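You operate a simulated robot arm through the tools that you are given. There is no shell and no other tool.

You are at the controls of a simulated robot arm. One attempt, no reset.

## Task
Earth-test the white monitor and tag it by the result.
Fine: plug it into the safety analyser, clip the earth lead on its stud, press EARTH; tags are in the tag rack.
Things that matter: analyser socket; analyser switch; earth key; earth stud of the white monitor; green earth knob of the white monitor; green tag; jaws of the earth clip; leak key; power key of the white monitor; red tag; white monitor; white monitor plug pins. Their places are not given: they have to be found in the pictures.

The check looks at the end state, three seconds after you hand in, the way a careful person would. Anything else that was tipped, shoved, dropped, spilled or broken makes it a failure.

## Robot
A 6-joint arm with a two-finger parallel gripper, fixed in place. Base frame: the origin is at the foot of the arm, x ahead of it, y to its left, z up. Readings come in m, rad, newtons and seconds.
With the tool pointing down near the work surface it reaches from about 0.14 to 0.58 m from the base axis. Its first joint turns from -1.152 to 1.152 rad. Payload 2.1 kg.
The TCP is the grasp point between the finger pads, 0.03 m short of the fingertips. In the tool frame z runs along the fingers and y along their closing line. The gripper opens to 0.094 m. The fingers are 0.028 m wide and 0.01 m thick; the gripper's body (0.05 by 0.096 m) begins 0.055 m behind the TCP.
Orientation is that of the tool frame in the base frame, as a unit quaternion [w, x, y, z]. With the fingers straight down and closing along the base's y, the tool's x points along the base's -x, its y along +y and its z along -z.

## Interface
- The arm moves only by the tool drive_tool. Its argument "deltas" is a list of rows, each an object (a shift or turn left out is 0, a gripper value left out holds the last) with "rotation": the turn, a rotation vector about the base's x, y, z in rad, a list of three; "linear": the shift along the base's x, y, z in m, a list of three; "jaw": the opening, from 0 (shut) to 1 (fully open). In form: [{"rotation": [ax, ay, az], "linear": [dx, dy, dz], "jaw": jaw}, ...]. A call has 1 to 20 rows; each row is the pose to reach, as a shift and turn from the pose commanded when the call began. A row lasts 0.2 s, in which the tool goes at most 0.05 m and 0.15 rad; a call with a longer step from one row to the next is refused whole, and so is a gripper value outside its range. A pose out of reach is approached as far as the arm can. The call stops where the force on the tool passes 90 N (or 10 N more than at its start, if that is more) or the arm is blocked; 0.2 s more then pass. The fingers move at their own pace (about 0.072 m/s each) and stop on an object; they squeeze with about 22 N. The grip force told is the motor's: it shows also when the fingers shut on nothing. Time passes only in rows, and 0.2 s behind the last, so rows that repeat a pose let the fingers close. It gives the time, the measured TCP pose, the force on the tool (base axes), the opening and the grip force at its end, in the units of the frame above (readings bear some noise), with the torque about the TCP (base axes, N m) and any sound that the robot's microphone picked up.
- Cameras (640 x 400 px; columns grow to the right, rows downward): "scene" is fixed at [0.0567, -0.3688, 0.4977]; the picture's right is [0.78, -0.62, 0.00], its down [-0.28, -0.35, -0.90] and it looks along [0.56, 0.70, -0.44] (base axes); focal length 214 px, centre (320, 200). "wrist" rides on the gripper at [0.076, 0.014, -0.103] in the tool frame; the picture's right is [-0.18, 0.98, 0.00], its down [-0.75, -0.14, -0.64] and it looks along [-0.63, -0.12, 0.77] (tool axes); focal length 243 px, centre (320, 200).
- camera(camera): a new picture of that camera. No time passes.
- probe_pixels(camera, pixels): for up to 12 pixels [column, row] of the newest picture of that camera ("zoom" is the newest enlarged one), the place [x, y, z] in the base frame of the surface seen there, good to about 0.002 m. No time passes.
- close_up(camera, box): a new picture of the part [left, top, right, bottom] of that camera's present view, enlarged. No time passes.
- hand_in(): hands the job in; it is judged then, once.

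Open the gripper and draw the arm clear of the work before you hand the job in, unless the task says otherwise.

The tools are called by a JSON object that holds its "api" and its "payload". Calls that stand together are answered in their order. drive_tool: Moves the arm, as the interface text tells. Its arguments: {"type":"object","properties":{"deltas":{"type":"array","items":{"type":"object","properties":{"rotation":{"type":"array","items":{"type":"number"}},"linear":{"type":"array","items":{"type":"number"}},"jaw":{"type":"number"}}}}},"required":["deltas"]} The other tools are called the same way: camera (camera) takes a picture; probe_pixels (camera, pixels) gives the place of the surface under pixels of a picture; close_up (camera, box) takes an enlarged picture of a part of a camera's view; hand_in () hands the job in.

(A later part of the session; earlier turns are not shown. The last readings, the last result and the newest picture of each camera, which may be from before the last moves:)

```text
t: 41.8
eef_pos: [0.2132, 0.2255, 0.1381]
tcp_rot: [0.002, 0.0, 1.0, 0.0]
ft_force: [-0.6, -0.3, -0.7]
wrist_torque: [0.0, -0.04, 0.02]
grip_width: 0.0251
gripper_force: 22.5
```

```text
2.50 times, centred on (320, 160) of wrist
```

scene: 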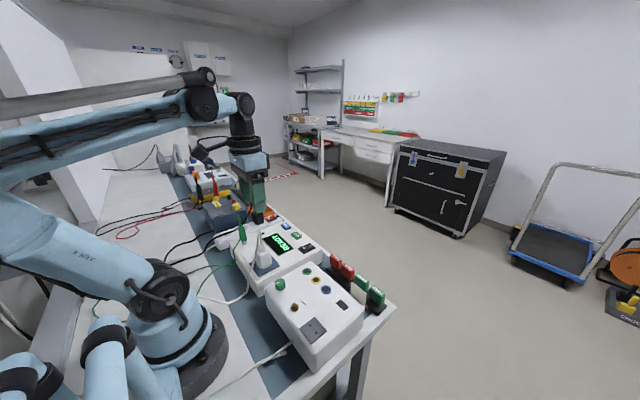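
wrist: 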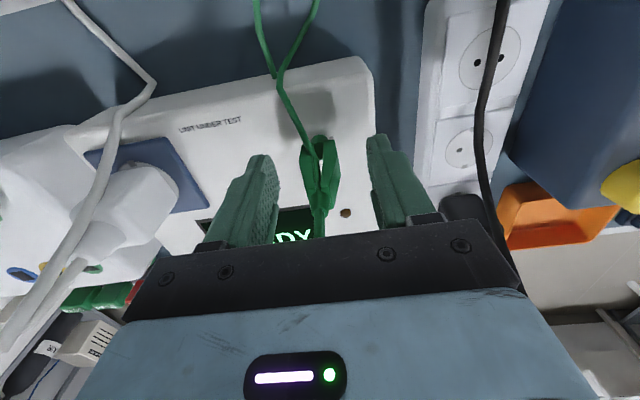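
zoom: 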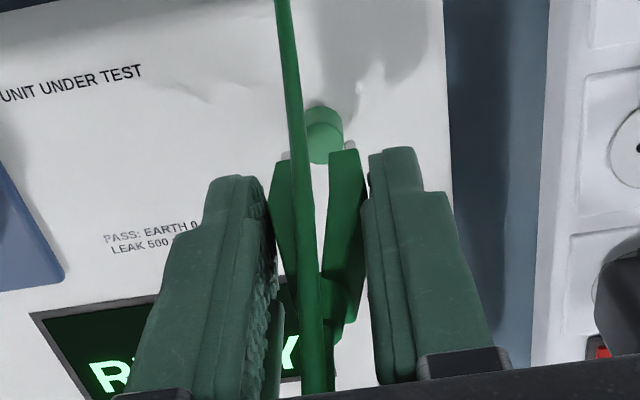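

The clip came off a green parking post and is held firmly. I'll zoom to measure the jaw tip's offset from the TCP and the post position.

{"api": "close_up", "payload": {"camera": "scene", "box": [235, 225, 265, 250]}}

{"api": "probe_pixels", "payload": {"camera": "zoom", "pixels": [[250, 130], [265, 150], [250, 170], [280, 155], [275, 170], [255, 185], [280, 210], [262, 215], [275, 240], [285, 235], [262, 260], [285, 262]]}}

```text
16.00 times, centred on (250, 238) of scene
```

zoom: 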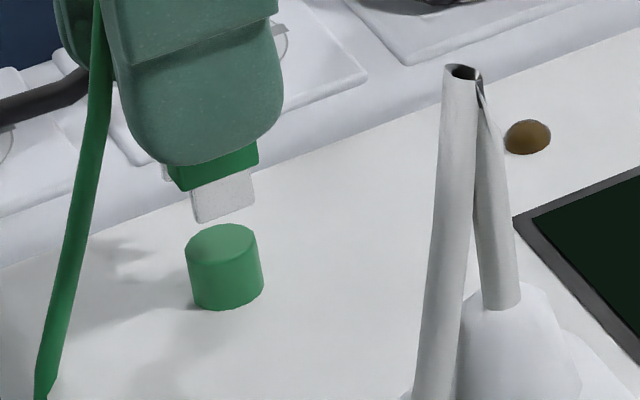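

```text
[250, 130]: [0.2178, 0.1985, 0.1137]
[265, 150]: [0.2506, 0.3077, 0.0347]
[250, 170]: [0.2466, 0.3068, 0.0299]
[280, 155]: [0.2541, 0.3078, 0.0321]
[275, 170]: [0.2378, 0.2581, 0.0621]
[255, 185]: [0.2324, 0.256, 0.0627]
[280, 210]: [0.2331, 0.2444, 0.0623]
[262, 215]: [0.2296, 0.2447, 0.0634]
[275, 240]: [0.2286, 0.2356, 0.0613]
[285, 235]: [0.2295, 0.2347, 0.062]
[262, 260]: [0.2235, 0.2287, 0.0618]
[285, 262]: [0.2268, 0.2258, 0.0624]
```

I'll probe the silver jaw plate and the green post in this zoom.

{"api": "probe_pixels", "payload": {"camera": "zoom", "pixels": [[222, 195], [203, 216], [248, 203], [197, 200], [250, 182], [210, 178], [225, 208], [222, 240], [222, 232], [225, 270], [225, 300], [165, 172]]}}

{"api": "probe_pixels", "payload": {"camera": "zoom", "pixels": [[222, 195], [203, 216], [248, 203], [197, 200], [250, 182], [230, 165], [225, 208], [222, 240], [205, 245], [245, 240], [225, 300], [190, 120]]}}

```text
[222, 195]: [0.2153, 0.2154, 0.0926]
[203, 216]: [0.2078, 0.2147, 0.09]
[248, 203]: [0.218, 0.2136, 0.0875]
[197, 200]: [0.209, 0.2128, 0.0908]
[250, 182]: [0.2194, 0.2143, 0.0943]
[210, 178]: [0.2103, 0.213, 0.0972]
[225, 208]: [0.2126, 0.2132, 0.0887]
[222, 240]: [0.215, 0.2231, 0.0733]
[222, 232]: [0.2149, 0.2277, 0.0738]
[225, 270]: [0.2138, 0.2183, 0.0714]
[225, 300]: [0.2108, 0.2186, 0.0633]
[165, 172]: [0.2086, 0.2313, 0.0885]
```

```text
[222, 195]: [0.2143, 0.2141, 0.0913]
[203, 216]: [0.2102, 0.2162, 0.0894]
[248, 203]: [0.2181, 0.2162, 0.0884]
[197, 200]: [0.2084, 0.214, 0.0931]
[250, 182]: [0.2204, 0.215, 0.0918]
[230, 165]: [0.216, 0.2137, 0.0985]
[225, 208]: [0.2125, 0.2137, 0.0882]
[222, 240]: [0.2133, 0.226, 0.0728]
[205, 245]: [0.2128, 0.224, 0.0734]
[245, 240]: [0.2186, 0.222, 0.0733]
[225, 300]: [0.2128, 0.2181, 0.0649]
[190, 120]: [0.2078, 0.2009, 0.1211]
```

Jaw bottom is 0.0505 below the TCP, jaw centre ≈(0.2138,0.224). Now I'll measure the stud on the white monitor precisely from the scene camera.

{"api": "close_up", "payload": {"camera": "scene", "box": [280, 290, 310, 315]}}

```text
16.00 times, centred on (295, 302) of scene
```

zoom: 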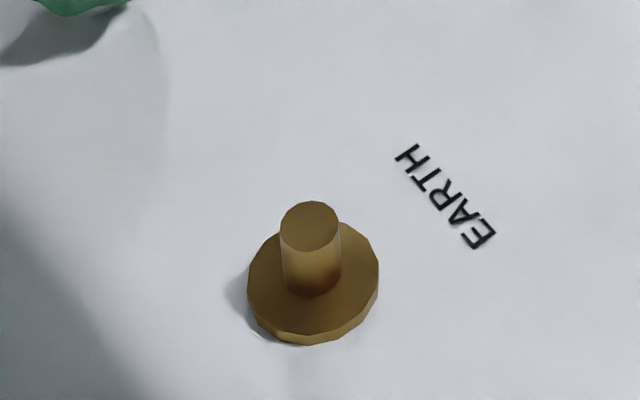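

{"api": "probe_pixels", "payload": {"camera": "zoom", "pixels": [[310, 222], [310, 230], [300, 225], [320, 228], [312, 270], [312, 285], [270, 290], [355, 280], [310, 320], [355, 250], [265, 260], [200, 200]]}}

{"api": "probe_pixels", "payload": {"camera": "zoom", "pixels": [[310, 222], [310, 230], [300, 225], [320, 228], [312, 270], [312, 285], [270, 290], [355, 280], [310, 320], [355, 250], [265, 260], [450, 100]]}}

```text
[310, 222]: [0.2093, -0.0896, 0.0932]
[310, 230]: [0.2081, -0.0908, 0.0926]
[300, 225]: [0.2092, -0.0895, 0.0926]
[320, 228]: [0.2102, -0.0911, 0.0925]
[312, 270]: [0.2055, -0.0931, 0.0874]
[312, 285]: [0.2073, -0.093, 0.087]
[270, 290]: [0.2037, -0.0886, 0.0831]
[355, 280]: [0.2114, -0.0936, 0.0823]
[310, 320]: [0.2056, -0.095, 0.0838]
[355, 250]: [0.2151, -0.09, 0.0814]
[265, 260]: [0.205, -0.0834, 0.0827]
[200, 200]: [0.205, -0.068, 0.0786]
```

```text
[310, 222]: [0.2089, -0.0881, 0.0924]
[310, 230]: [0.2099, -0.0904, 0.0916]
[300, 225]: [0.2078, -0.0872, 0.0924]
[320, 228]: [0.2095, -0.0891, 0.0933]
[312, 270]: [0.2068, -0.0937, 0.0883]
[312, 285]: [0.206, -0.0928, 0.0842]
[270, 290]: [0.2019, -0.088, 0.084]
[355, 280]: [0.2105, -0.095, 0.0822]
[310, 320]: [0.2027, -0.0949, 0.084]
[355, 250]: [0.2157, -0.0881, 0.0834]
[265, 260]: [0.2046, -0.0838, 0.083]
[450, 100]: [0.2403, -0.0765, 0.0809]
```

Stud top centre is (0.2091,−0.0895), z 0.0926, flange at 0.083. I'll raise the clip high, carry it over to above the stud, and stop with the jaw ~3 cm above it.

{"api": "drive_tool", "payload": {"deltas": [{"linear": [0, 0, 0.03]}, {"linear": [0, 0, 0.06]}, {"linear": [0, 0, 0.1]}, {"linear": [0, 0, 0.14]}, {"linear": [0, 0, 0.16]}, {"linear": [0, -0.03, 0.16]}, {"linear": [0, -0.07, 0.16]}, {"linear": [-0.001, -0.11, 0.16]}, {"linear": [-0.002, -0.15, 0.16]}, {"linear": [-0.003, -0.19, 0.16]}, {"linear": [-0.004, -0.23, 0.16]}, {"linear": [-0.0045, -0.27, 0.16]}, {"linear": [-0.0045, -0.3, 0.16]}, {"linear": [-0.0045, -0.314, 0.16]}, {"linear": [-0.0045, -0.314, 0.16]}]}}

{"api": "camera", "payload": {"camera": "scene"}}

{"api": "camera", "payload": {"camera": "wrist"}}

```text
t: 45.0
eef_pos: [0.2096, -0.0897, 0.2982]
tcp_rot: [0.002, -0.001, 1.0, 0.0]
ft_force: [0.5, -0.2, 0.4]
wrist_torque: [0.02, 0.02, -0.02]
grip_width: 0.0252
gripper_force: 22.0
```

```text
taken
```

scene: 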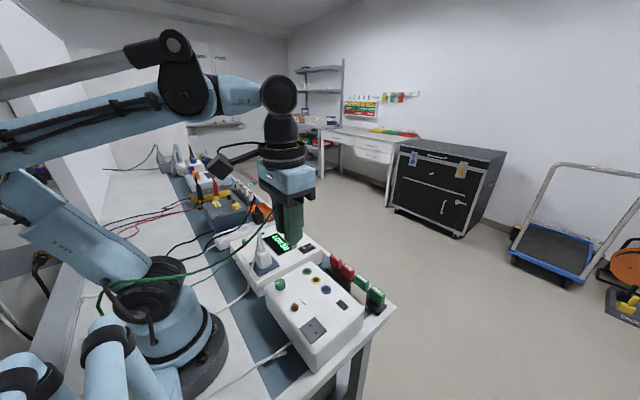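

```text
taken
```

wrist: 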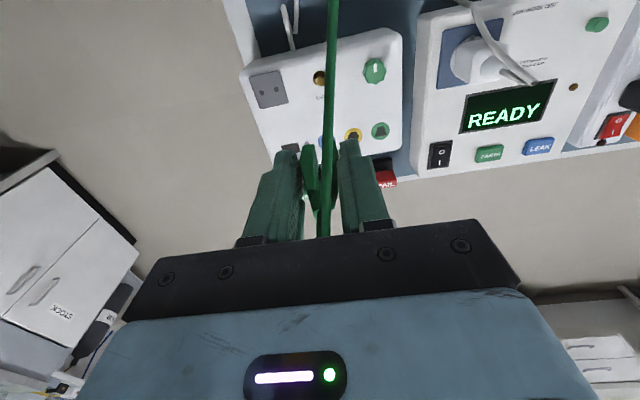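

The clip is above the monitor with the grip unchanged. I'll descend to z≈0.17 and compare jaw and stud positions.

{"api": "drive_tool", "payload": {"deltas": [{"linear": [0, 0, -0.03]}, {"linear": [0, 0, -0.06]}, {"linear": [0, 0, -0.09]}, {"linear": [0, 0, -0.115]}, {"linear": [0, 0, -0.128]}, {"linear": [0, 0, -0.128]}]}}

{"api": "close_up", "payload": {"camera": "scene", "box": [265, 265, 325, 315]}}

{"api": "close_up", "payload": {"camera": "wrist", "box": [250, 50, 400, 200]}}

```text
t: 46.4
eef_pos: [0.2072, -0.0861, 0.1712]
tcp_rot: [0.002, 0.0, 1.0, 0.0]
ft_force: [-0.8, -0.1, -0.5]
wrist_torque: [0.01, -0.08, 0.01]
grip_width: 0.0252
gripper_force: 22.3
```

```text
8.00 times, centred on (295, 290) of scene
```

zoom: 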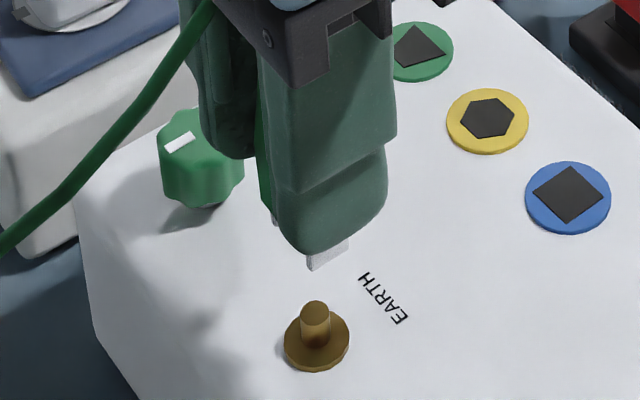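

```text
2.67 times, centred on (325, 125) of wrist
```

zoom: 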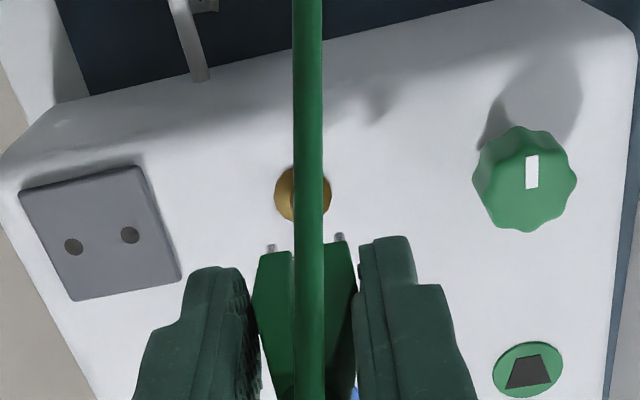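

Jaw tips are visible at wrist zoom (271,247)/(340,237) with the stud at (302,193). I'll probe the jaws in the scene view for alignment.

{"api": "close_up", "payload": {"camera": "scene", "box": [290, 285, 320, 310]}}

{"api": "probe_pixels", "payload": {"camera": "scene", "pixels": [[299, 298], [300, 297]]}}

```text
16.00 times, centred on (305, 298) of scene
```

zoom: 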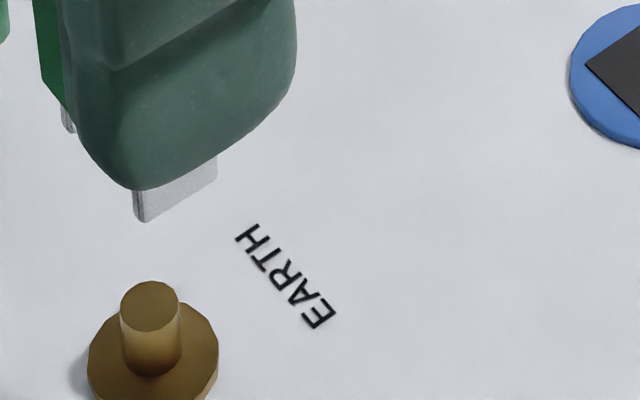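

```text
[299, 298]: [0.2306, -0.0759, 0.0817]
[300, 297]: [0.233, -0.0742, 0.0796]
```

{"api": "probe_pixels", "payload": {"camera": "zoom", "pixels": [[145, 205], [155, 210], [190, 190], [210, 175], [138, 205], [150, 217], [66, 120], [69, 128], [72, 125], [180, 195], [150, 308], [150, 308]]}}

{"api": "probe_pixels", "payload": {"camera": "zoom", "pixels": [[145, 205], [155, 210], [190, 190], [210, 175], [138, 205], [150, 217], [66, 120], [69, 128], [72, 125], [180, 195], [145, 305], [155, 312]]}}

```text
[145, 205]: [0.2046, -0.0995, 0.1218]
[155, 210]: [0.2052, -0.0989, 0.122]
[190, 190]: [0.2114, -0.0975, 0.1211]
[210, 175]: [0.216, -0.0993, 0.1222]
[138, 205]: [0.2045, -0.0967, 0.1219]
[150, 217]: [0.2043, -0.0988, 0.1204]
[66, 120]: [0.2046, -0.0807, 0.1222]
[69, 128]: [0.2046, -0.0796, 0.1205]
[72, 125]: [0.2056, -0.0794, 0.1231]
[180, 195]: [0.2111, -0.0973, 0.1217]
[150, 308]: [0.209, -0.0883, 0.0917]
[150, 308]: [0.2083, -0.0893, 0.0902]
```

```text
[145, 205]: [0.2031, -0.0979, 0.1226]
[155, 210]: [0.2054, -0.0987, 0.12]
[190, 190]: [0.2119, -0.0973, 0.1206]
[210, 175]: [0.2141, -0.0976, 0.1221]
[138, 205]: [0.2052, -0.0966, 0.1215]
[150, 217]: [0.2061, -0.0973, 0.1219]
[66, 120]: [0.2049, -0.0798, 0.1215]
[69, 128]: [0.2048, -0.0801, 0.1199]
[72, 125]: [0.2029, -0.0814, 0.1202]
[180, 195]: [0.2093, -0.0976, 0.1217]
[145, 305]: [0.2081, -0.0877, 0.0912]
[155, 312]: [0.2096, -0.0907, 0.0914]
```

Jaw centre ≈(0.2095,−0.0888), stud centre ≈(0.2088,−0.0892): aligned within 1 mm. I'll lower in small steps so the jaws straddle the stud.

{"api": "drive_tool", "payload": {"deltas": [{"linear": [-0.0005, -0.0003, -0.006]}, {"linear": [-0.0005, -0.0003, -0.012]}, {"linear": [-0.0005, -0.0003, -0.018]}, {"linear": [-0.0005, -0.0003, -0.023]}, {"linear": [-0.0005, -0.0003, -0.028]}, {"linear": [-0.0005, -0.0003, -0.028]}]}}

{"api": "close_up", "payload": {"camera": "scene", "box": [275, 285, 315, 315]}}

{"api": "close_up", "payload": {"camera": "wrist", "box": [260, 60, 390, 170]}}

```text
t: 47.8
eef_pos: [0.2074, -0.0904, 0.1416]
tcp_rot: [0.002, 0.0, 1.0, -0.001]
ft_force: [0.0, 0.0, -0.6]
wrist_torque: [0.02, -0.02, 0.01]
grip_width: 0.0251
gripper_force: 21.9
```

```text
13.33 times, centred on (295, 300) of scene
```

zoom: 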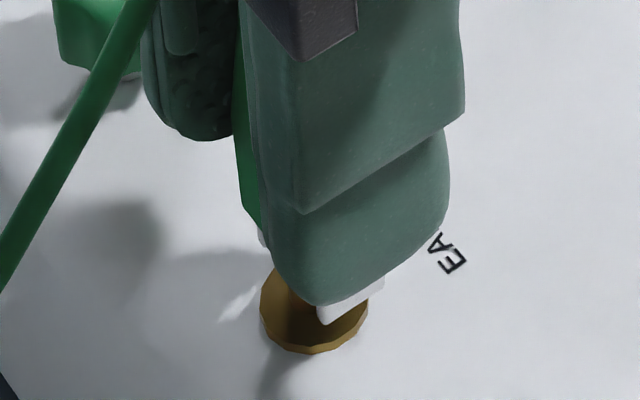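

```text
3.64 times, centred on (325, 115) of wrist
```

zoom: 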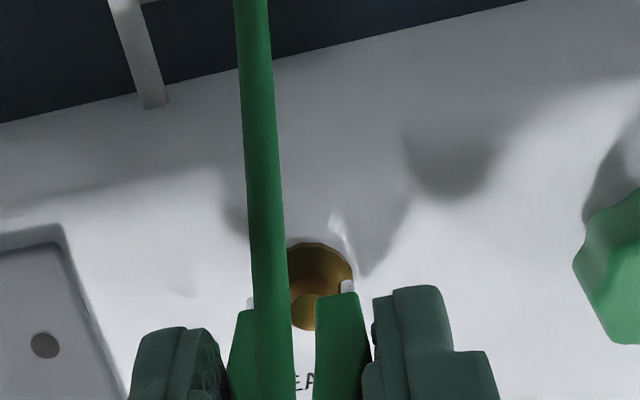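

The stud is between the two jaws. I'll lower ~8 mm more until the jaws are just above the flange.

{"api": "drive_tool", "payload": {"deltas": [{"linear": [0, 0, -0.002]}, {"linear": [0, 0, -0.004]}, {"linear": [0, 0, -0.006]}, {"linear": [0, 0, -0.0075]}, {"linear": [0, 0, -0.0075]}]}}

{"api": "close_up", "payload": {"camera": "scene", "box": [275, 285, 315, 315]}}

{"api": "close_up", "payload": {"camera": "wrist", "box": [260, 60, 390, 170]}}

```text
t: 49.0
eef_pos: [0.2061, -0.0891, 0.1354]
tcp_rot: [0.002, 0.0, 1.0, -0.001]
ft_force: [0.0, -0.6, 0.5]
wrist_torque: [0.0, 0.0, 0.04]
grip_width: 0.0252
gripper_force: 22.3
```

```text
13.33 times, centred on (295, 300) of scene
```

zoom: 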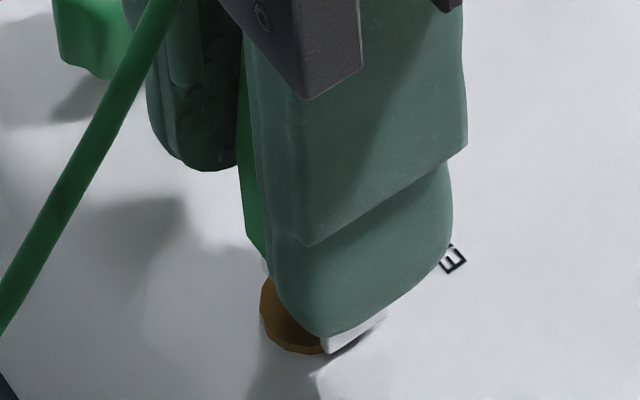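

```text
3.64 times, centred on (325, 115) of wrist
```

zoom: 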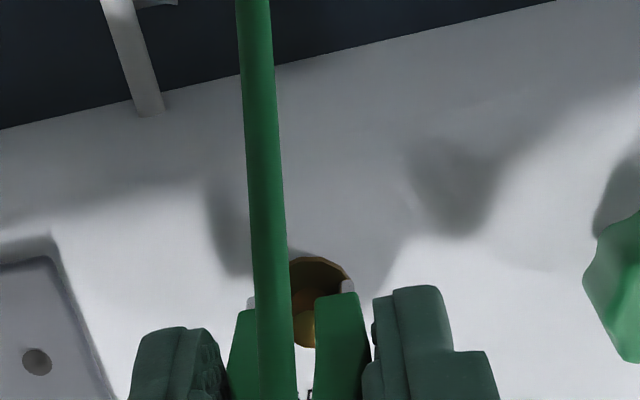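

Jaws now overlap the stud by ~8 mm. I'll open the fingers a little (limited to avoid the green knob) to release the clip.

{"api": "drive_tool", "payload": {"deltas": [{"linear": [0, 0, 0], "jaw": 0.3}, {"linear": [0, 0, 0], "jaw": 0.36}, {"linear": [0, 0, 0], "jaw": 0.42}, {"linear": [0, 0, 0], "jaw": 0.42}]}}

{"api": "close_up", "payload": {"camera": "scene", "box": [265, 260, 325, 320]}}

{"api": "close_up", "payload": {"camera": "wrist", "box": [260, 60, 390, 200]}}

```text
t: 50.0
eef_pos: [0.2072, -0.089, 0.1356]
tcp_rot: [0.001, 0.0, 1.0, 0.001]
ft_force: [0.1, 0.2, 0.2]
wrist_torque: [0.03, -0.02, -0.01]
grip_width: 0.0397
gripper_force: 0.1
```

```text
6.67 times, centred on (295, 290) of scene
```

zoom: 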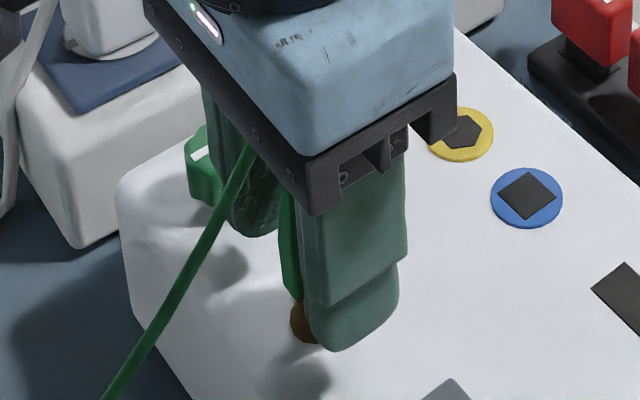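

```text
2.86 times, centred on (325, 130) of wrist
```

zoom: 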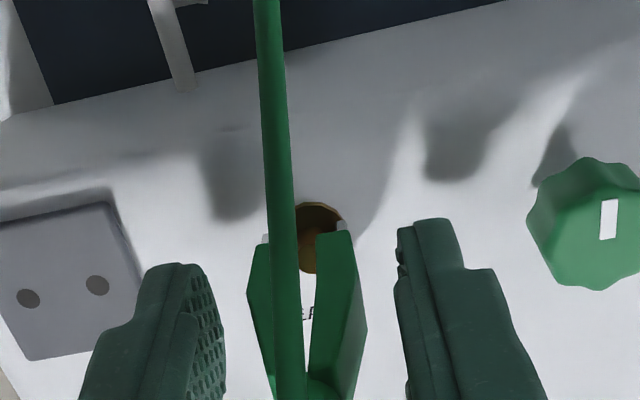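

The clip stands upright on the stud, free of the fingers. I'll lift straight up slowly.

{"api": "drive_tool", "payload": {"deltas": [{"linear": [0, 0, 0.01]}, {"linear": [0, 0, 0.02]}, {"linear": [0, 0, 0.035]}, {"linear": [0, 0, 0.055]}, {"linear": [0, 0, 0.08]}, {"linear": [0, 0, 0.11]}, {"linear": [0, 0, 0.14]}, {"linear": [0, 0, 0.14]}]}}

{"api": "camera", "payload": {"camera": "scene"}}

{"api": "camera", "payload": {"camera": "wrist"}}

```text
t: 51.8
eef_pos: [0.2051, -0.0902, 0.273]
tcp_rot: [0.001, 0.0, 1.0, 0.0]
ft_force: [-0.1, -0.3, 0.3]
wrist_torque: [-0.02, 0.03, 0.01]
grip_width: 0.0393
gripper_force: 0.2
```

```text
taken
```

scene: 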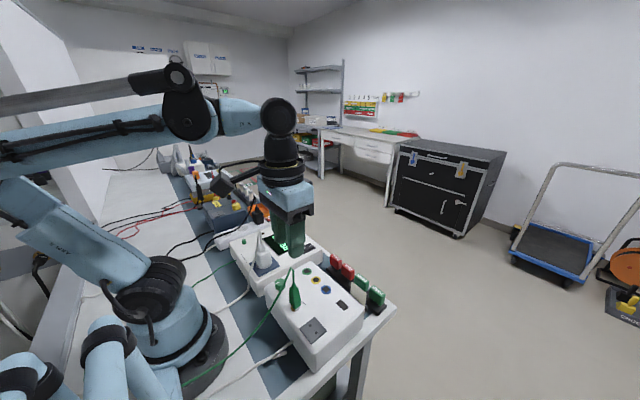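

```text
taken
```

wrist: 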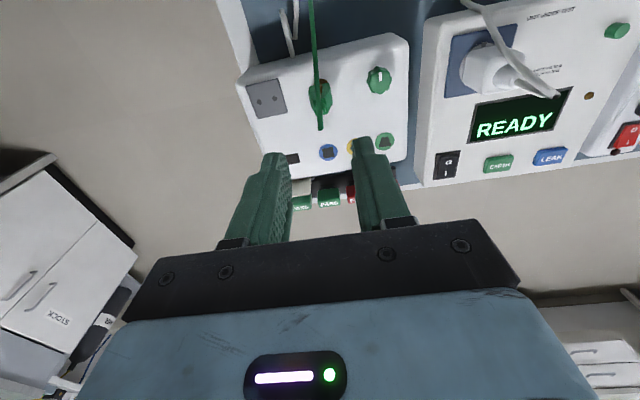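

{"api": "close_up", "payload": {"camera": "scene", "box": [260, 255, 330, 325]}}

{"api": "close_up", "payload": {"camera": "wrist", "box": [270, 50, 380, 150]}}

```text
5.71 times, centred on (295, 290) of scene
```

zoom: 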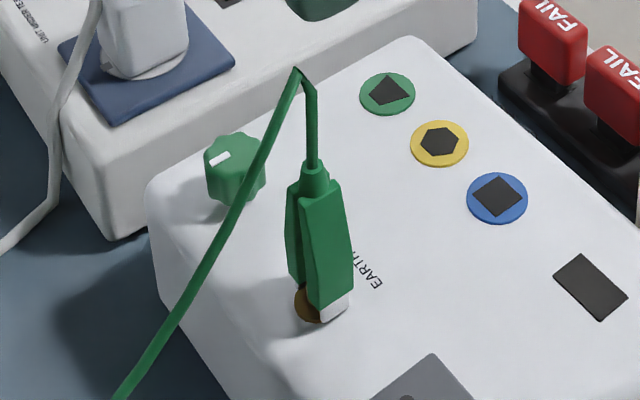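

```text
4.00 times, centred on (325, 100) of wrist
```

zoom: 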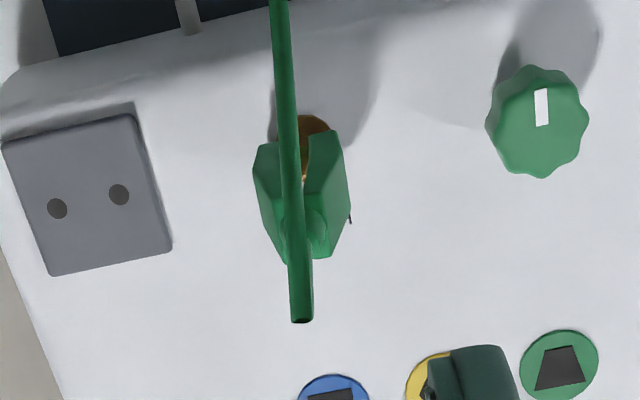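

The clip is upright on the stud with jaws either side. Next is the EARTH key at wrist (500,163); I'll zoom and probe its outline.

{"api": "close_up", "payload": {"camera": "wrist", "box": [420, 80, 600, 200]}}

{"api": "probe_pixels", "payload": {"camera": "zoom", "pixels": [[285, 290], [240, 280], [330, 275], [245, 305], [330, 300], [285, 278], [285, 305], [465, 270], [95, 290], [330, 330], [250, 330], [285, 330]]}}

```text
3.33 times, centred on (510, 140) of wrist
```

zoom: 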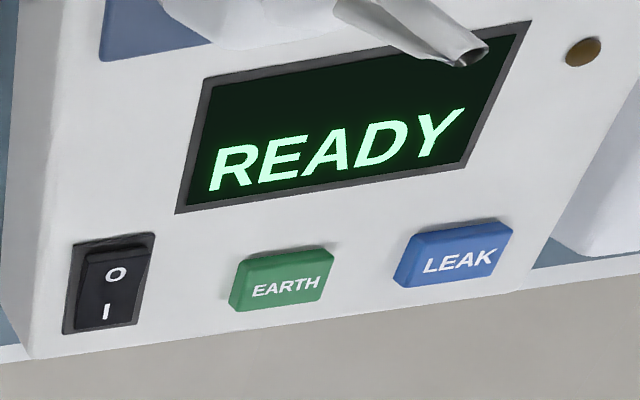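

```text
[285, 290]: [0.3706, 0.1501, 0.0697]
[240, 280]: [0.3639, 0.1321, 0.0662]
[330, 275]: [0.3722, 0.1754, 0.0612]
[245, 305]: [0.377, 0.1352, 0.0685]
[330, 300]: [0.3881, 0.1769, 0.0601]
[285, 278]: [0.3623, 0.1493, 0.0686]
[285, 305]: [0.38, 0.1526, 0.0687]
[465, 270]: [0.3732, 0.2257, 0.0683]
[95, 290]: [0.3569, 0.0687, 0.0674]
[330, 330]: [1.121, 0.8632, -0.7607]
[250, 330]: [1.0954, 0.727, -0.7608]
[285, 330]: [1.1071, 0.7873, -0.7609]
```

I'll refine the EARTH key outline from the scene camera.

{"api": "close_up", "payload": {"camera": "scene", "box": [288, 220, 328, 250]}}

{"api": "close_up", "payload": {"camera": "wrist", "box": [475, 140, 530, 180]}}

{"api": "probe_pixels", "payload": {"camera": "zoom", "pixels": [[130, 180], [420, 120], [425, 200], [135, 300], [290, 200], [180, 190], [400, 130], [400, 220], [160, 290], [290, 170], [290, 280], [200, 240]]}}

```text
13.33 times, centred on (308, 235) of scene
```

zoom: 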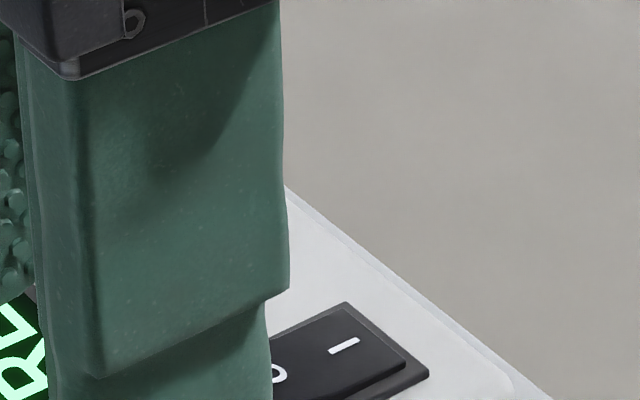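

```text
10.00 times, centred on (502, 160) of wrist
```

zoom: 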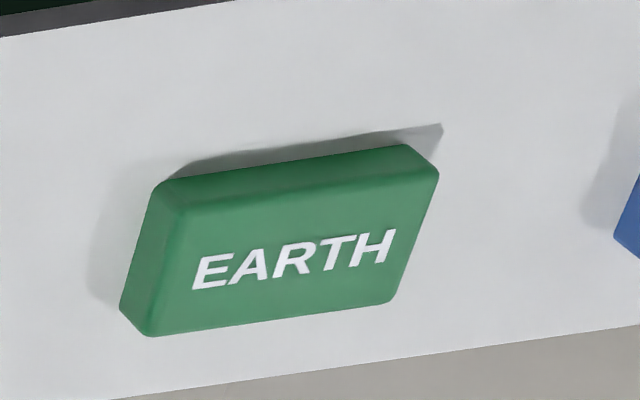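

```text
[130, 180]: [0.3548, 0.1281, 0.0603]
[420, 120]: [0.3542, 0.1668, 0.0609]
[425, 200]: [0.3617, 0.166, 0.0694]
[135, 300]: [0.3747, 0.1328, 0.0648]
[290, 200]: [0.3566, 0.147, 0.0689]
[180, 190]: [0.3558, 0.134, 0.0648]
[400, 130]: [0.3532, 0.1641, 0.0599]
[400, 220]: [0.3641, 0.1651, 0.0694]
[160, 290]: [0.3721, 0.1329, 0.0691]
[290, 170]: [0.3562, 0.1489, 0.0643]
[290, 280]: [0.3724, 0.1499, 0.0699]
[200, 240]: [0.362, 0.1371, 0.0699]
```

EARTH key top spans x 0.3565–0.378, y 0.133–0.166, z≈0.0695, centre (0.3675,0.150). I'll close the fingers and move above it.

{"api": "drive_tool", "payload": {"deltas": [{"linear": [0.02, 0.03, 0.01], "jaw": 0.2}, {"linear": [0.04, 0.06, 0.01], "jaw": 0.0}, {"linear": [0.06, 0.09, 0.01], "jaw": 0.0}, {"linear": [0.08, 0.12, 0.01], "jaw": 0.0}, {"linear": [0.1, 0.15, 0.01], "jaw": 0.0}, {"linear": [0.12, 0.18, 0.0], "jaw": 0.0}, {"linear": [0.14, 0.21, -0.02], "jaw": 0.0}, {"linear": [0.155, 0.23, -0.05], "jaw": 0.0}, {"linear": [0.161, 0.24, -0.09], "jaw": 0.0}, {"linear": [0.161, 0.24, -0.12], "jaw": 0.0}, {"linear": [0.161, 0.24, -0.12], "jaw": 0.0}]}}

{"api": "camera", "payload": {"camera": "scene"}}

{"api": "camera", "payload": {"camera": "wrist"}}

```text
t: 54.2
eef_pos: [0.3684, 0.1496, 0.1547]
tcp_rot: [0.001, 0.001, 1.0, 0.0]
ft_force: [0.4, 0.0, -0.4]
wrist_torque: [0.01, 0.02, -0.02]
grip_width: 0.0001
gripper_force: 22.2
```

```text
taken
```

scene: 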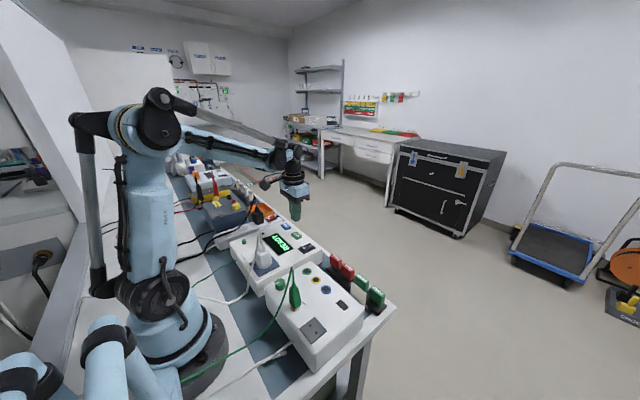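

```text
taken
```

wrist: 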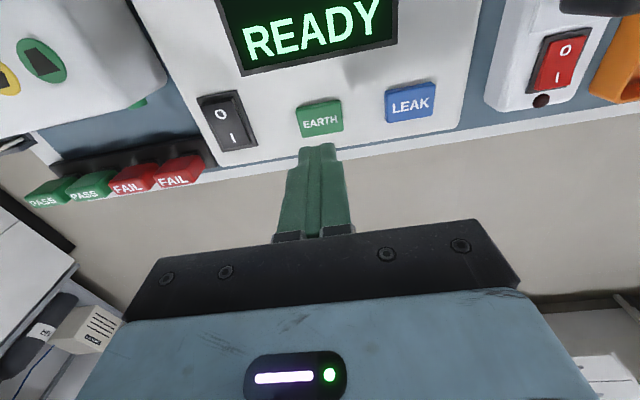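

The closed fingers are above the EARTH key. I'll descend to 5 mm above the key and check in the scene view.

{"api": "drive_tool", "payload": {"deltas": [{"linear": [-0.001, 0, -0.015]}, {"linear": [-0.001, 0, -0.03]}, {"linear": [-0.001, 0, -0.042]}, {"linear": [-0.001, 0, -0.048]}, {"linear": [-0.001, 0, -0.048]}]}}

{"api": "close_up", "payload": {"camera": "scene", "box": [270, 200, 330, 260]}}

{"api": "close_up", "payload": {"camera": "wrist", "box": [240, 60, 440, 200]}}

```text
t: 55.4
eef_pos: [0.3672, 0.1501, 0.1064]
tcp_rot: [0.002, -0.001, 1.0, 0.0]
ft_force: [0.1, 0.5, 0.8]
wrist_torque: [-0.01, -0.03, 0.0]
grip_width: 0.0
gripper_force: 22.0
```

```text
6.67 times, centred on (300, 230) of scene
```

zoom: 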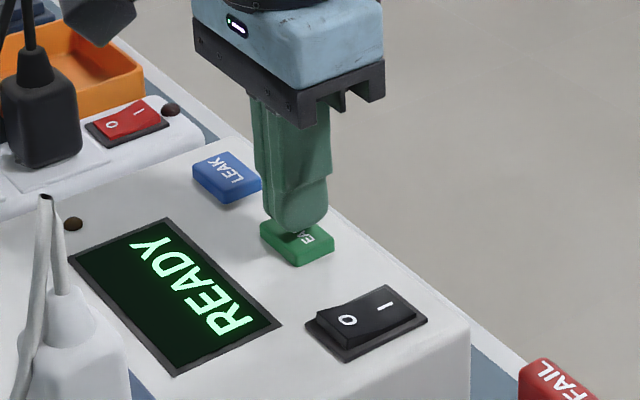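

```text
2.86 times, centred on (340, 130) of wrist
```

zoom: 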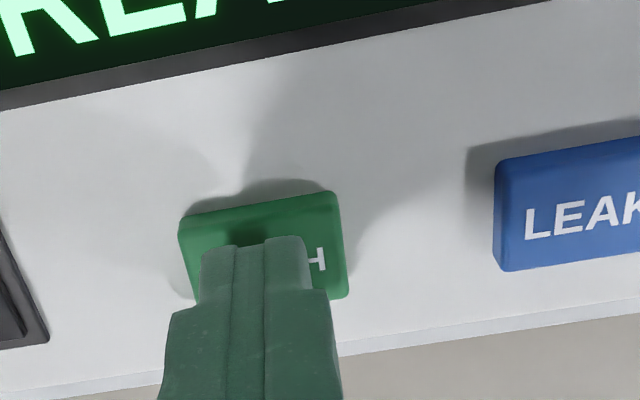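

The fingertips are right over the EARTH key. I'll press down in 1.5–2 mm steps and watch force and sound.

{"api": "drive_tool", "payload": {"deltas": [{"linear": [0, 0, -0.002]}, {"linear": [0, 0, -0.004]}, {"linear": [0, 0, -0.006]}, {"linear": [0, 0, -0.008]}, {"linear": [0, 0, -0.008]}]}}

{"api": "close_up", "payload": {"camera": "scene", "box": [270, 200, 330, 260]}}

```text
t: 56.6
eef_pos: [0.3685, 0.1501, 0.099]
tcp_rot: [0.002, 0.0, 1.0, 0.0]
ft_force: [-0.5, -0.7, 2.5]
wrist_torque: [-0.03, 0.01, -0.01]
grip_width: 0.0002
gripper_force: 21.9
heard: click
```

```text
6.67 times, centred on (300, 230) of scene
```

zoom: 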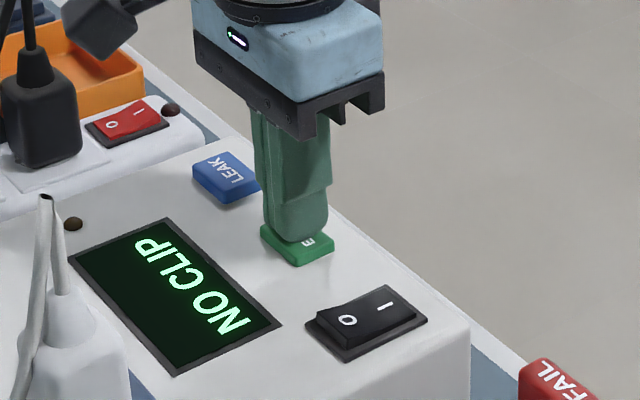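

Click heard, but the display reads "NO CLIP", so the clip isn't properly on the stud. I'll raise off the key and inspect the clip.

{"api": "drive_tool", "payload": {"deltas": [{"linear": [0, 0, 0.02]}, {"linear": [0, 0, 0.05]}, {"linear": [0, 0, 0.1]}, {"linear": [0, 0, 0.14]}, {"linear": [0, 0, 0.14]}]}}

{"api": "close_up", "payload": {"camera": "scene", "box": [275, 260, 315, 320]}}

{"api": "close_up", "payload": {"camera": "scene", "box": [285, 295, 310, 315]}}

```text
t: 57.8
eef_pos: [0.37, 0.1532, 0.2379]
tcp_rot: [0.002, 0.0, 1.0, 0.0]
ft_force: [-0.6, 1.2, 0.4]
wrist_torque: [0.0, 0.0, 0.01]
grip_width: 0.0001
gripper_force: 22.0
```

```text
6.67 times, centred on (295, 290) of scene
```

zoom: 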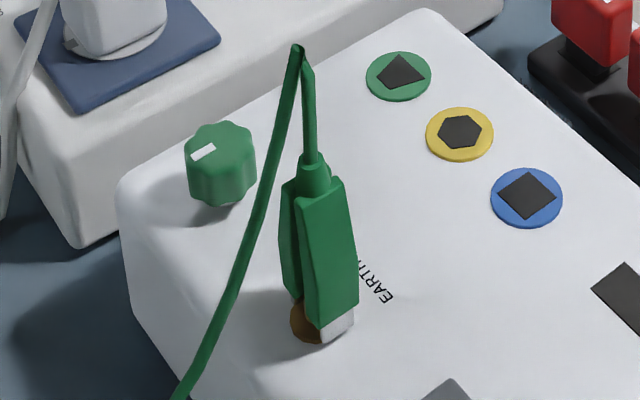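

```text
16.00 times, centred on (298, 305) of scene
```

zoom: 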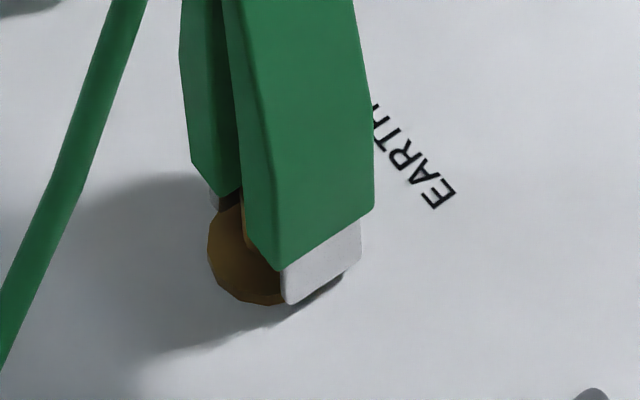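

I'll probe the clip's jaws, shells and tail relative to the stud.

{"api": "probe_pixels", "payload": {"camera": "zoom", "pixels": [[290, 285], [290, 300], [350, 260], [320, 275], [283, 285], [355, 225], [213, 203], [240, 260], [230, 200], [330, 150], [250, 150], [210, 150]]}}

{"api": "probe_pixels", "payload": {"camera": "zoom", "pixels": [[290, 285], [290, 300], [350, 260], [320, 275], [283, 285], [345, 265], [213, 203], [240, 260], [212, 200], [265, 240], [300, 20], [340, 20]]}}

```text
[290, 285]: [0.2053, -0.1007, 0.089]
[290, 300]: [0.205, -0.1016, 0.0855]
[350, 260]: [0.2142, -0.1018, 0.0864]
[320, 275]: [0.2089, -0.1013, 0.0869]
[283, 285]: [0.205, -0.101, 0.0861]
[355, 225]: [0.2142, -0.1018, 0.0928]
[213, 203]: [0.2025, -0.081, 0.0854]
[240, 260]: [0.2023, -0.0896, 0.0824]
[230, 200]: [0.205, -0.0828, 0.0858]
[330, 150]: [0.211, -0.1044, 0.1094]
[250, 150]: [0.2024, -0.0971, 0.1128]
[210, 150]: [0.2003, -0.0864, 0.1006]
```

```text
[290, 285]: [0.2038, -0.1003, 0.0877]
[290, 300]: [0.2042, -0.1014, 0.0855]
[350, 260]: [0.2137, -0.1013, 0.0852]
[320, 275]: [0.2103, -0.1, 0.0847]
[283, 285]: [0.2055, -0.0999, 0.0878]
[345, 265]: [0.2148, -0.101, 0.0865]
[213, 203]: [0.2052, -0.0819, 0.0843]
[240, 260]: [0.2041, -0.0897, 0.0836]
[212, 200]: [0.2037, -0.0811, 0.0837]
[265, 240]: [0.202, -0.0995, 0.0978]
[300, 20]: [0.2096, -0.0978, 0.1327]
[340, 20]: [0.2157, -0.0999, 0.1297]
```

Jaw outer face is now at y≈−0.101 with bottom z≈0.0845; the clip shifted ~2 mm in −y on release and sits loosely at the flange. I'll go back, re-grip it, re-centre and press it down firmly on the stud.

{"api": "drive_tool", "payload": {"deltas": [{"linear": [-0.02, -0.03, 0.03], "jaw": 0.2}, {"linear": [-0.04, -0.06, 0.06], "jaw": 0.45}, {"linear": [-0.06, -0.09, 0.06], "jaw": 0.45}, {"linear": [-0.08, -0.12, 0.06], "jaw": 0.45}, {"linear": [-0.1, -0.15, 0.06], "jaw": 0.45}, {"linear": [-0.12, -0.18, 0.06], "jaw": 0.45}, {"linear": [-0.14, -0.21, 0.06], "jaw": 0.45}, {"linear": [-0.155, -0.235, 0.06], "jaw": 0.45}, {"linear": [-0.158, -0.241, 0.06], "jaw": 0.45}, {"linear": [-0.158, -0.241, 0.06], "jaw": 0.45}]}}

{"api": "camera", "payload": {"camera": "wrist"}}

{"api": "close_up", "payload": {"camera": "wrist", "box": [270, 60, 380, 160]}}

```text
t: 60.0
eef_pos: [0.2109, -0.0908, 0.2997]
tcp_rot: [0.001, 0.0, 1.0, 0.001]
ft_force: [0.8, -0.2, -0.6]
wrist_torque: [0.0, 0.0, 0.03]
grip_width: 0.0425
gripper_force: 0.0
```

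```text
taken
```

wrist: 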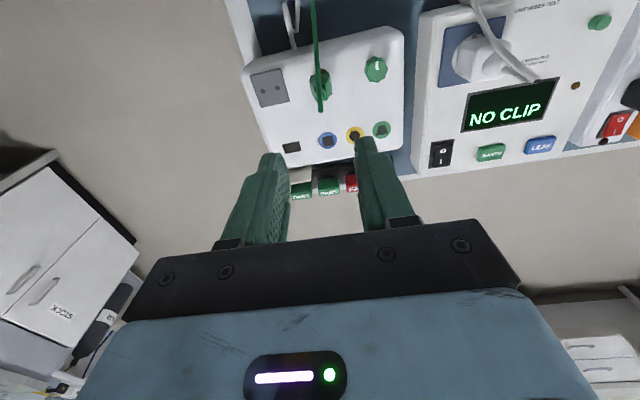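

```text
4.00 times, centred on (325, 110) of wrist
```

zoom: 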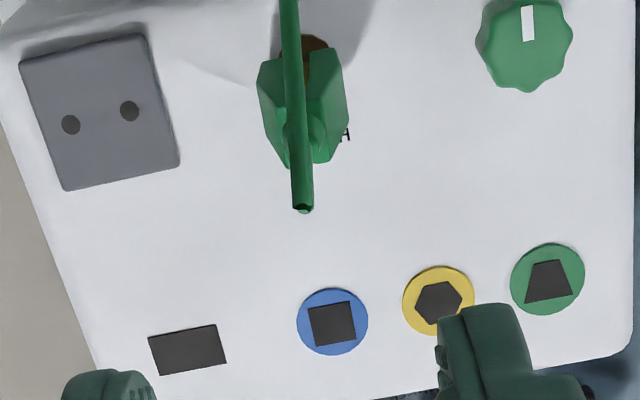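

I'll probe the clip's outer shell edges from above to find its centre.

{"api": "probe_pixels", "payload": {"camera": "zoom", "pixels": [[263, 90], [266, 115], [345, 85], [344, 110], [302, 200], [300, 170], [318, 130], [330, 75], [272, 80], [312, 42], [306, 60], [325, 155]]}}

{"api": "probe_pixels", "payload": {"camera": "zoom", "pixels": [[264, 92], [267, 118], [344, 88], [342, 115], [301, 195], [299, 165], [318, 135], [332, 78], [275, 85], [310, 45], [307, 64], [323, 158]]}}

```text
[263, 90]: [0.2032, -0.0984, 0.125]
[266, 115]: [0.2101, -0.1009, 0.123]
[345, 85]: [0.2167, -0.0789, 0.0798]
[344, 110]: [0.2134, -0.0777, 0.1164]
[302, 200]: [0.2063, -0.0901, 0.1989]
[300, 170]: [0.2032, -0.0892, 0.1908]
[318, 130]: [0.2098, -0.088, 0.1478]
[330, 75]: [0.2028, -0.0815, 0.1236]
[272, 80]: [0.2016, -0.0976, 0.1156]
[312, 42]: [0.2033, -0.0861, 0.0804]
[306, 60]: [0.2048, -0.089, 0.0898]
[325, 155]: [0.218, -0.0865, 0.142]
```

```text
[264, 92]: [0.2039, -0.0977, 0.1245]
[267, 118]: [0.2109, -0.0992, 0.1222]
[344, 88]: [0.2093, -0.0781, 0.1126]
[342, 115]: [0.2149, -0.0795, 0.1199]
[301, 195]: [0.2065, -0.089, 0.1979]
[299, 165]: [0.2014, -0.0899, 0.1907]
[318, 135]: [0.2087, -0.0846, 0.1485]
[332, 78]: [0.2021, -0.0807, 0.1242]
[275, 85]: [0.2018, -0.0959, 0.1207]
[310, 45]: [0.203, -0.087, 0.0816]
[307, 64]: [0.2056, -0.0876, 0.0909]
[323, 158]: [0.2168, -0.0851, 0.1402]
```

The clip's centre is about (0.209,−0.090), still near the stud. I'll descend over it again to the same grip height (z≈0.135).

{"api": "drive_tool", "payload": {"deltas": [{"linear": [0, 0, -0.03]}, {"linear": [0, 0, -0.06]}, {"linear": [0, 0, -0.09]}, {"linear": [0, 0, -0.12]}, {"linear": [0, 0, -0.145]}, {"linear": [0, 0, -0.162]}, {"linear": [0, 0, -0.162]}]}}

{"api": "close_up", "payload": {"camera": "wrist", "box": [240, 60, 400, 200]}}

{"api": "close_up", "payload": {"camera": "scene", "box": [270, 265, 320, 315]}}

```text
t: 61.6
eef_pos: [0.2099, -0.0904, 0.1367]
tcp_rot: [0.001, 0.0, 1.0, 0.0]
ft_force: [0.0, 0.0, 0.6]
wrist_torque: [0.01, 0.03, -0.01]
grip_width: 0.0424
gripper_force: 0.0
```

```text
2.86 times, centred on (320, 130) of wrist
```

zoom: 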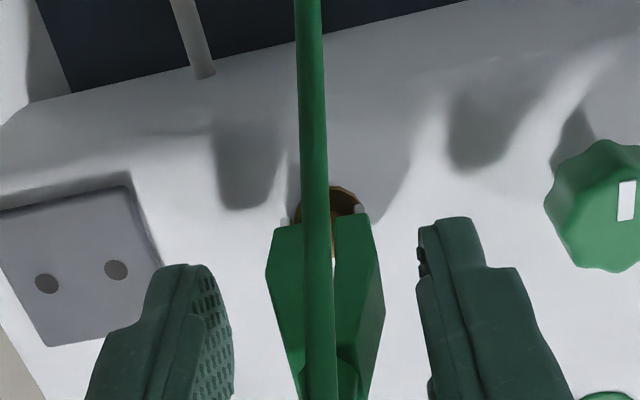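

```text
8.00 times, centred on (295, 290) of scene
```

zoom: 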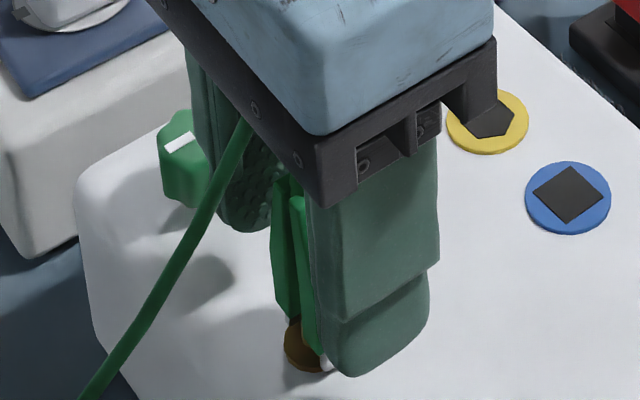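

In the wrist view the flange centre appears ~2–3 mm to the +y side of the jaws' centre. I'll zoom tighter to quantify the offset.

{"api": "close_up", "payload": {"camera": "wrist", "box": [300, 115, 360, 155]}}

{"api": "probe_pixels", "payload": {"camera": "zoom", "pixels": [[400, 140], [350, 120], [440, 150], [425, 200], [120, 200], [435, 165], [100, 210], [390, 190], [380, 230], [330, 130], [430, 120], [385, 160]]}}

```text
10.00 times, centred on (330, 135) of wrist
```

zoom: 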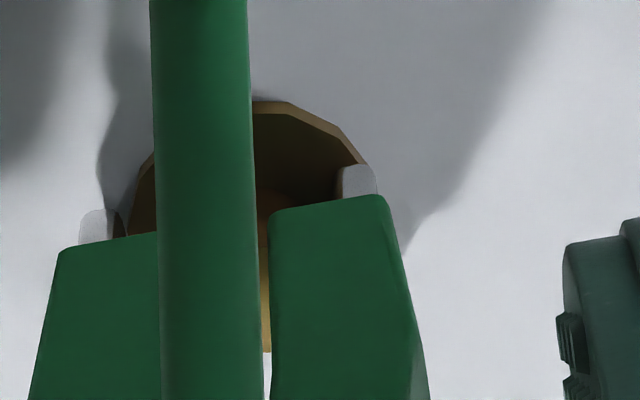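

```text
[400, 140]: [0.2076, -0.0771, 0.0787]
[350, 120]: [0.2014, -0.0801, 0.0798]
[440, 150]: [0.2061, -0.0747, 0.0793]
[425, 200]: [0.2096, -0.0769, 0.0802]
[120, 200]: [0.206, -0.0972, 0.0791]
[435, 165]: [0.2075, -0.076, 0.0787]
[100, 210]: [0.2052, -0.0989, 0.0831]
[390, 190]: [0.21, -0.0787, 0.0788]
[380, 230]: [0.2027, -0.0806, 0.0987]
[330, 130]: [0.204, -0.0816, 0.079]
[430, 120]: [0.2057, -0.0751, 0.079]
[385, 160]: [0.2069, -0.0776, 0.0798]
```

The jaw centre is about 1.9 mm short of the stud centre in y (flange centre at zoom col 257, jaws' centre at col 229). I'll close on the clip and then re-check.

{"api": "drive_tool", "payload": {"deltas": [{"linear": [0, 0, -0.002], "jaw": 0.3}, {"linear": [0, 0, -0.002], "jaw": 0.1}, {"linear": [0, 0, -0.002], "jaw": 0.0}, {"linear": [0, 0, -0.002], "jaw": 0.0}]}}

{"api": "close_up", "payload": {"camera": "wrist", "box": [300, 115, 360, 155]}}

{"api": "close_up", "payload": {"camera": "scene", "box": [280, 290, 310, 315]}}

```text
t: 62.6
eef_pos: [0.2098, -0.0893, 0.1349]
tcp_rot: [0.001, 0.0, 1.0, 0.0]
ft_force: [0.2, 0.7, -2.2]
wrist_torque: [0.03, -0.02, 0.02]
grip_width: 0.0212
gripper_force: 21.8
```

```text
10.00 times, centred on (330, 135) of wrist
```

zoom: 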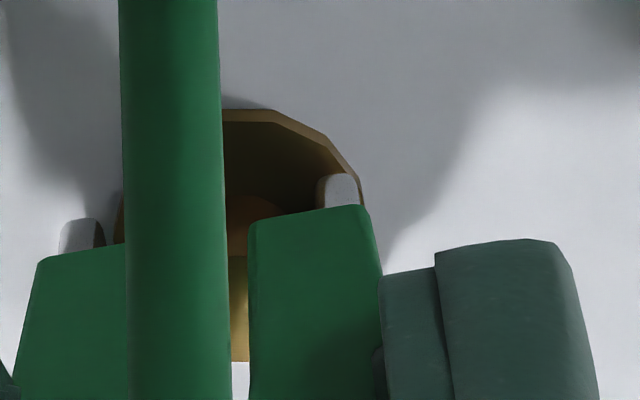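

```text
16.00 times, centred on (295, 302) of scene
```

zoom: 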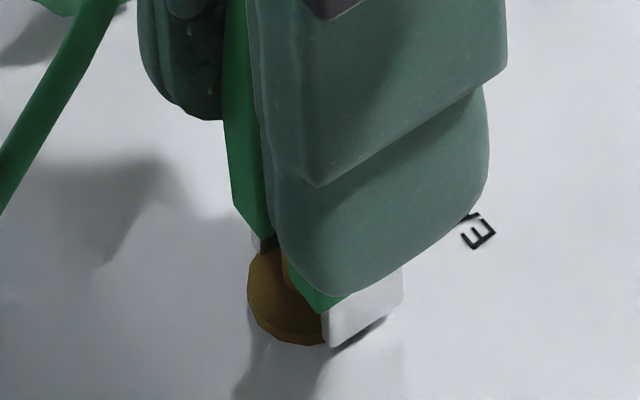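

The grip width is now 21 mm (25 mm before). I'll look at the whole clip between the fingers to understand how the levers and jaws move.

{"api": "close_up", "payload": {"camera": "wrist", "box": [250, 80, 390, 240]}}

{"api": "close_up", "payload": {"camera": "scene", "box": [265, 255, 325, 315]}}

```text
2.50 times, centred on (320, 160) of wrist
```

zoom: 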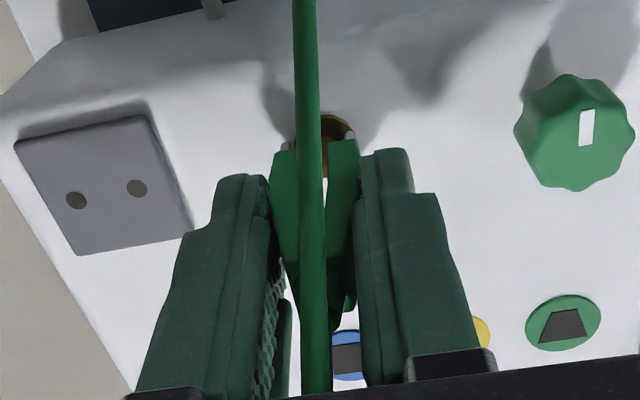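

```text
6.67 times, centred on (295, 285) of scene
```

zoom: 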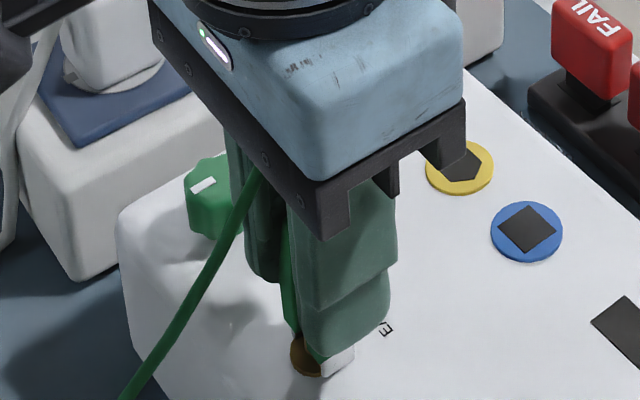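

Jaw gap is unchanged (rigid jaws). I'll lift 1 mm, shift (−1 mm x, +2 mm y) to centre on the stud, then press down gently and watch the force.

{"api": "drive_tool", "payload": {"deltas": [{"linear": [0, 0, 0.002]}, {"linear": [-0.001, 0.002, 0.002]}, {"linear": [-0.001, 0.002, 0.002]}, {"linear": [-0.001, 0.002, 0.0]}, {"linear": [-0.001, 0.002, -0.002]}, {"linear": [-0.001, 0.002, -0.003]}, {"linear": [-0.001, 0.002, -0.003]}]}}

{"api": "close_up", "payload": {"camera": "wrist", "box": [300, 115, 360, 155]}}

{"api": "close_up", "payload": {"camera": "scene", "box": [280, 290, 310, 315]}}

```text
t: 64.2
eef_pos: [0.2094, -0.0879, 0.1336]
tcp_rot: [0.002, 0.0, 1.0, 0.0]
ft_force: [-2.0, -1.6, 26.5]
wrist_torque: [-0.03, -0.13, 0.02]
grip_width: 0.0213
gripper_force: 22.3
```

```text
10.00 times, centred on (330, 135) of wrist
```

zoom: 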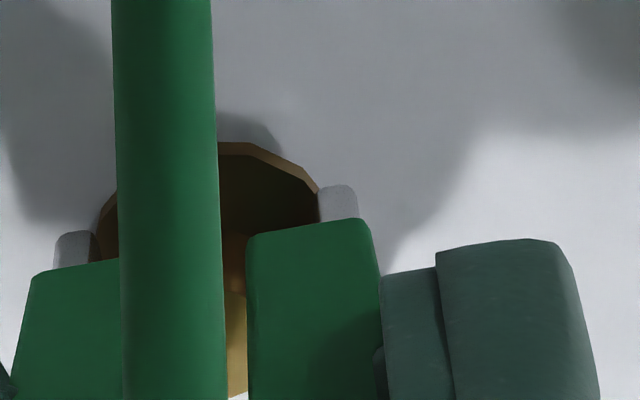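

```text
16.00 times, centred on (295, 302) of scene
```

zoom: 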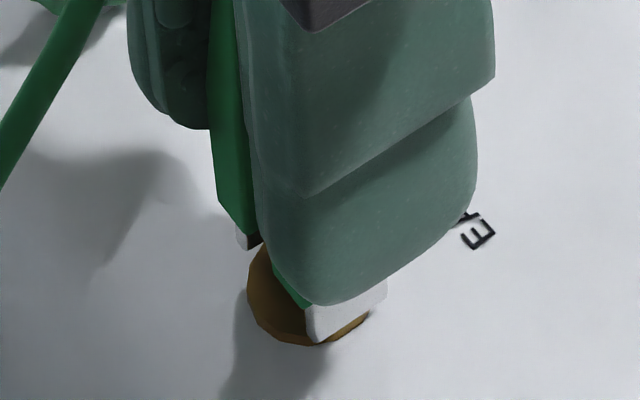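

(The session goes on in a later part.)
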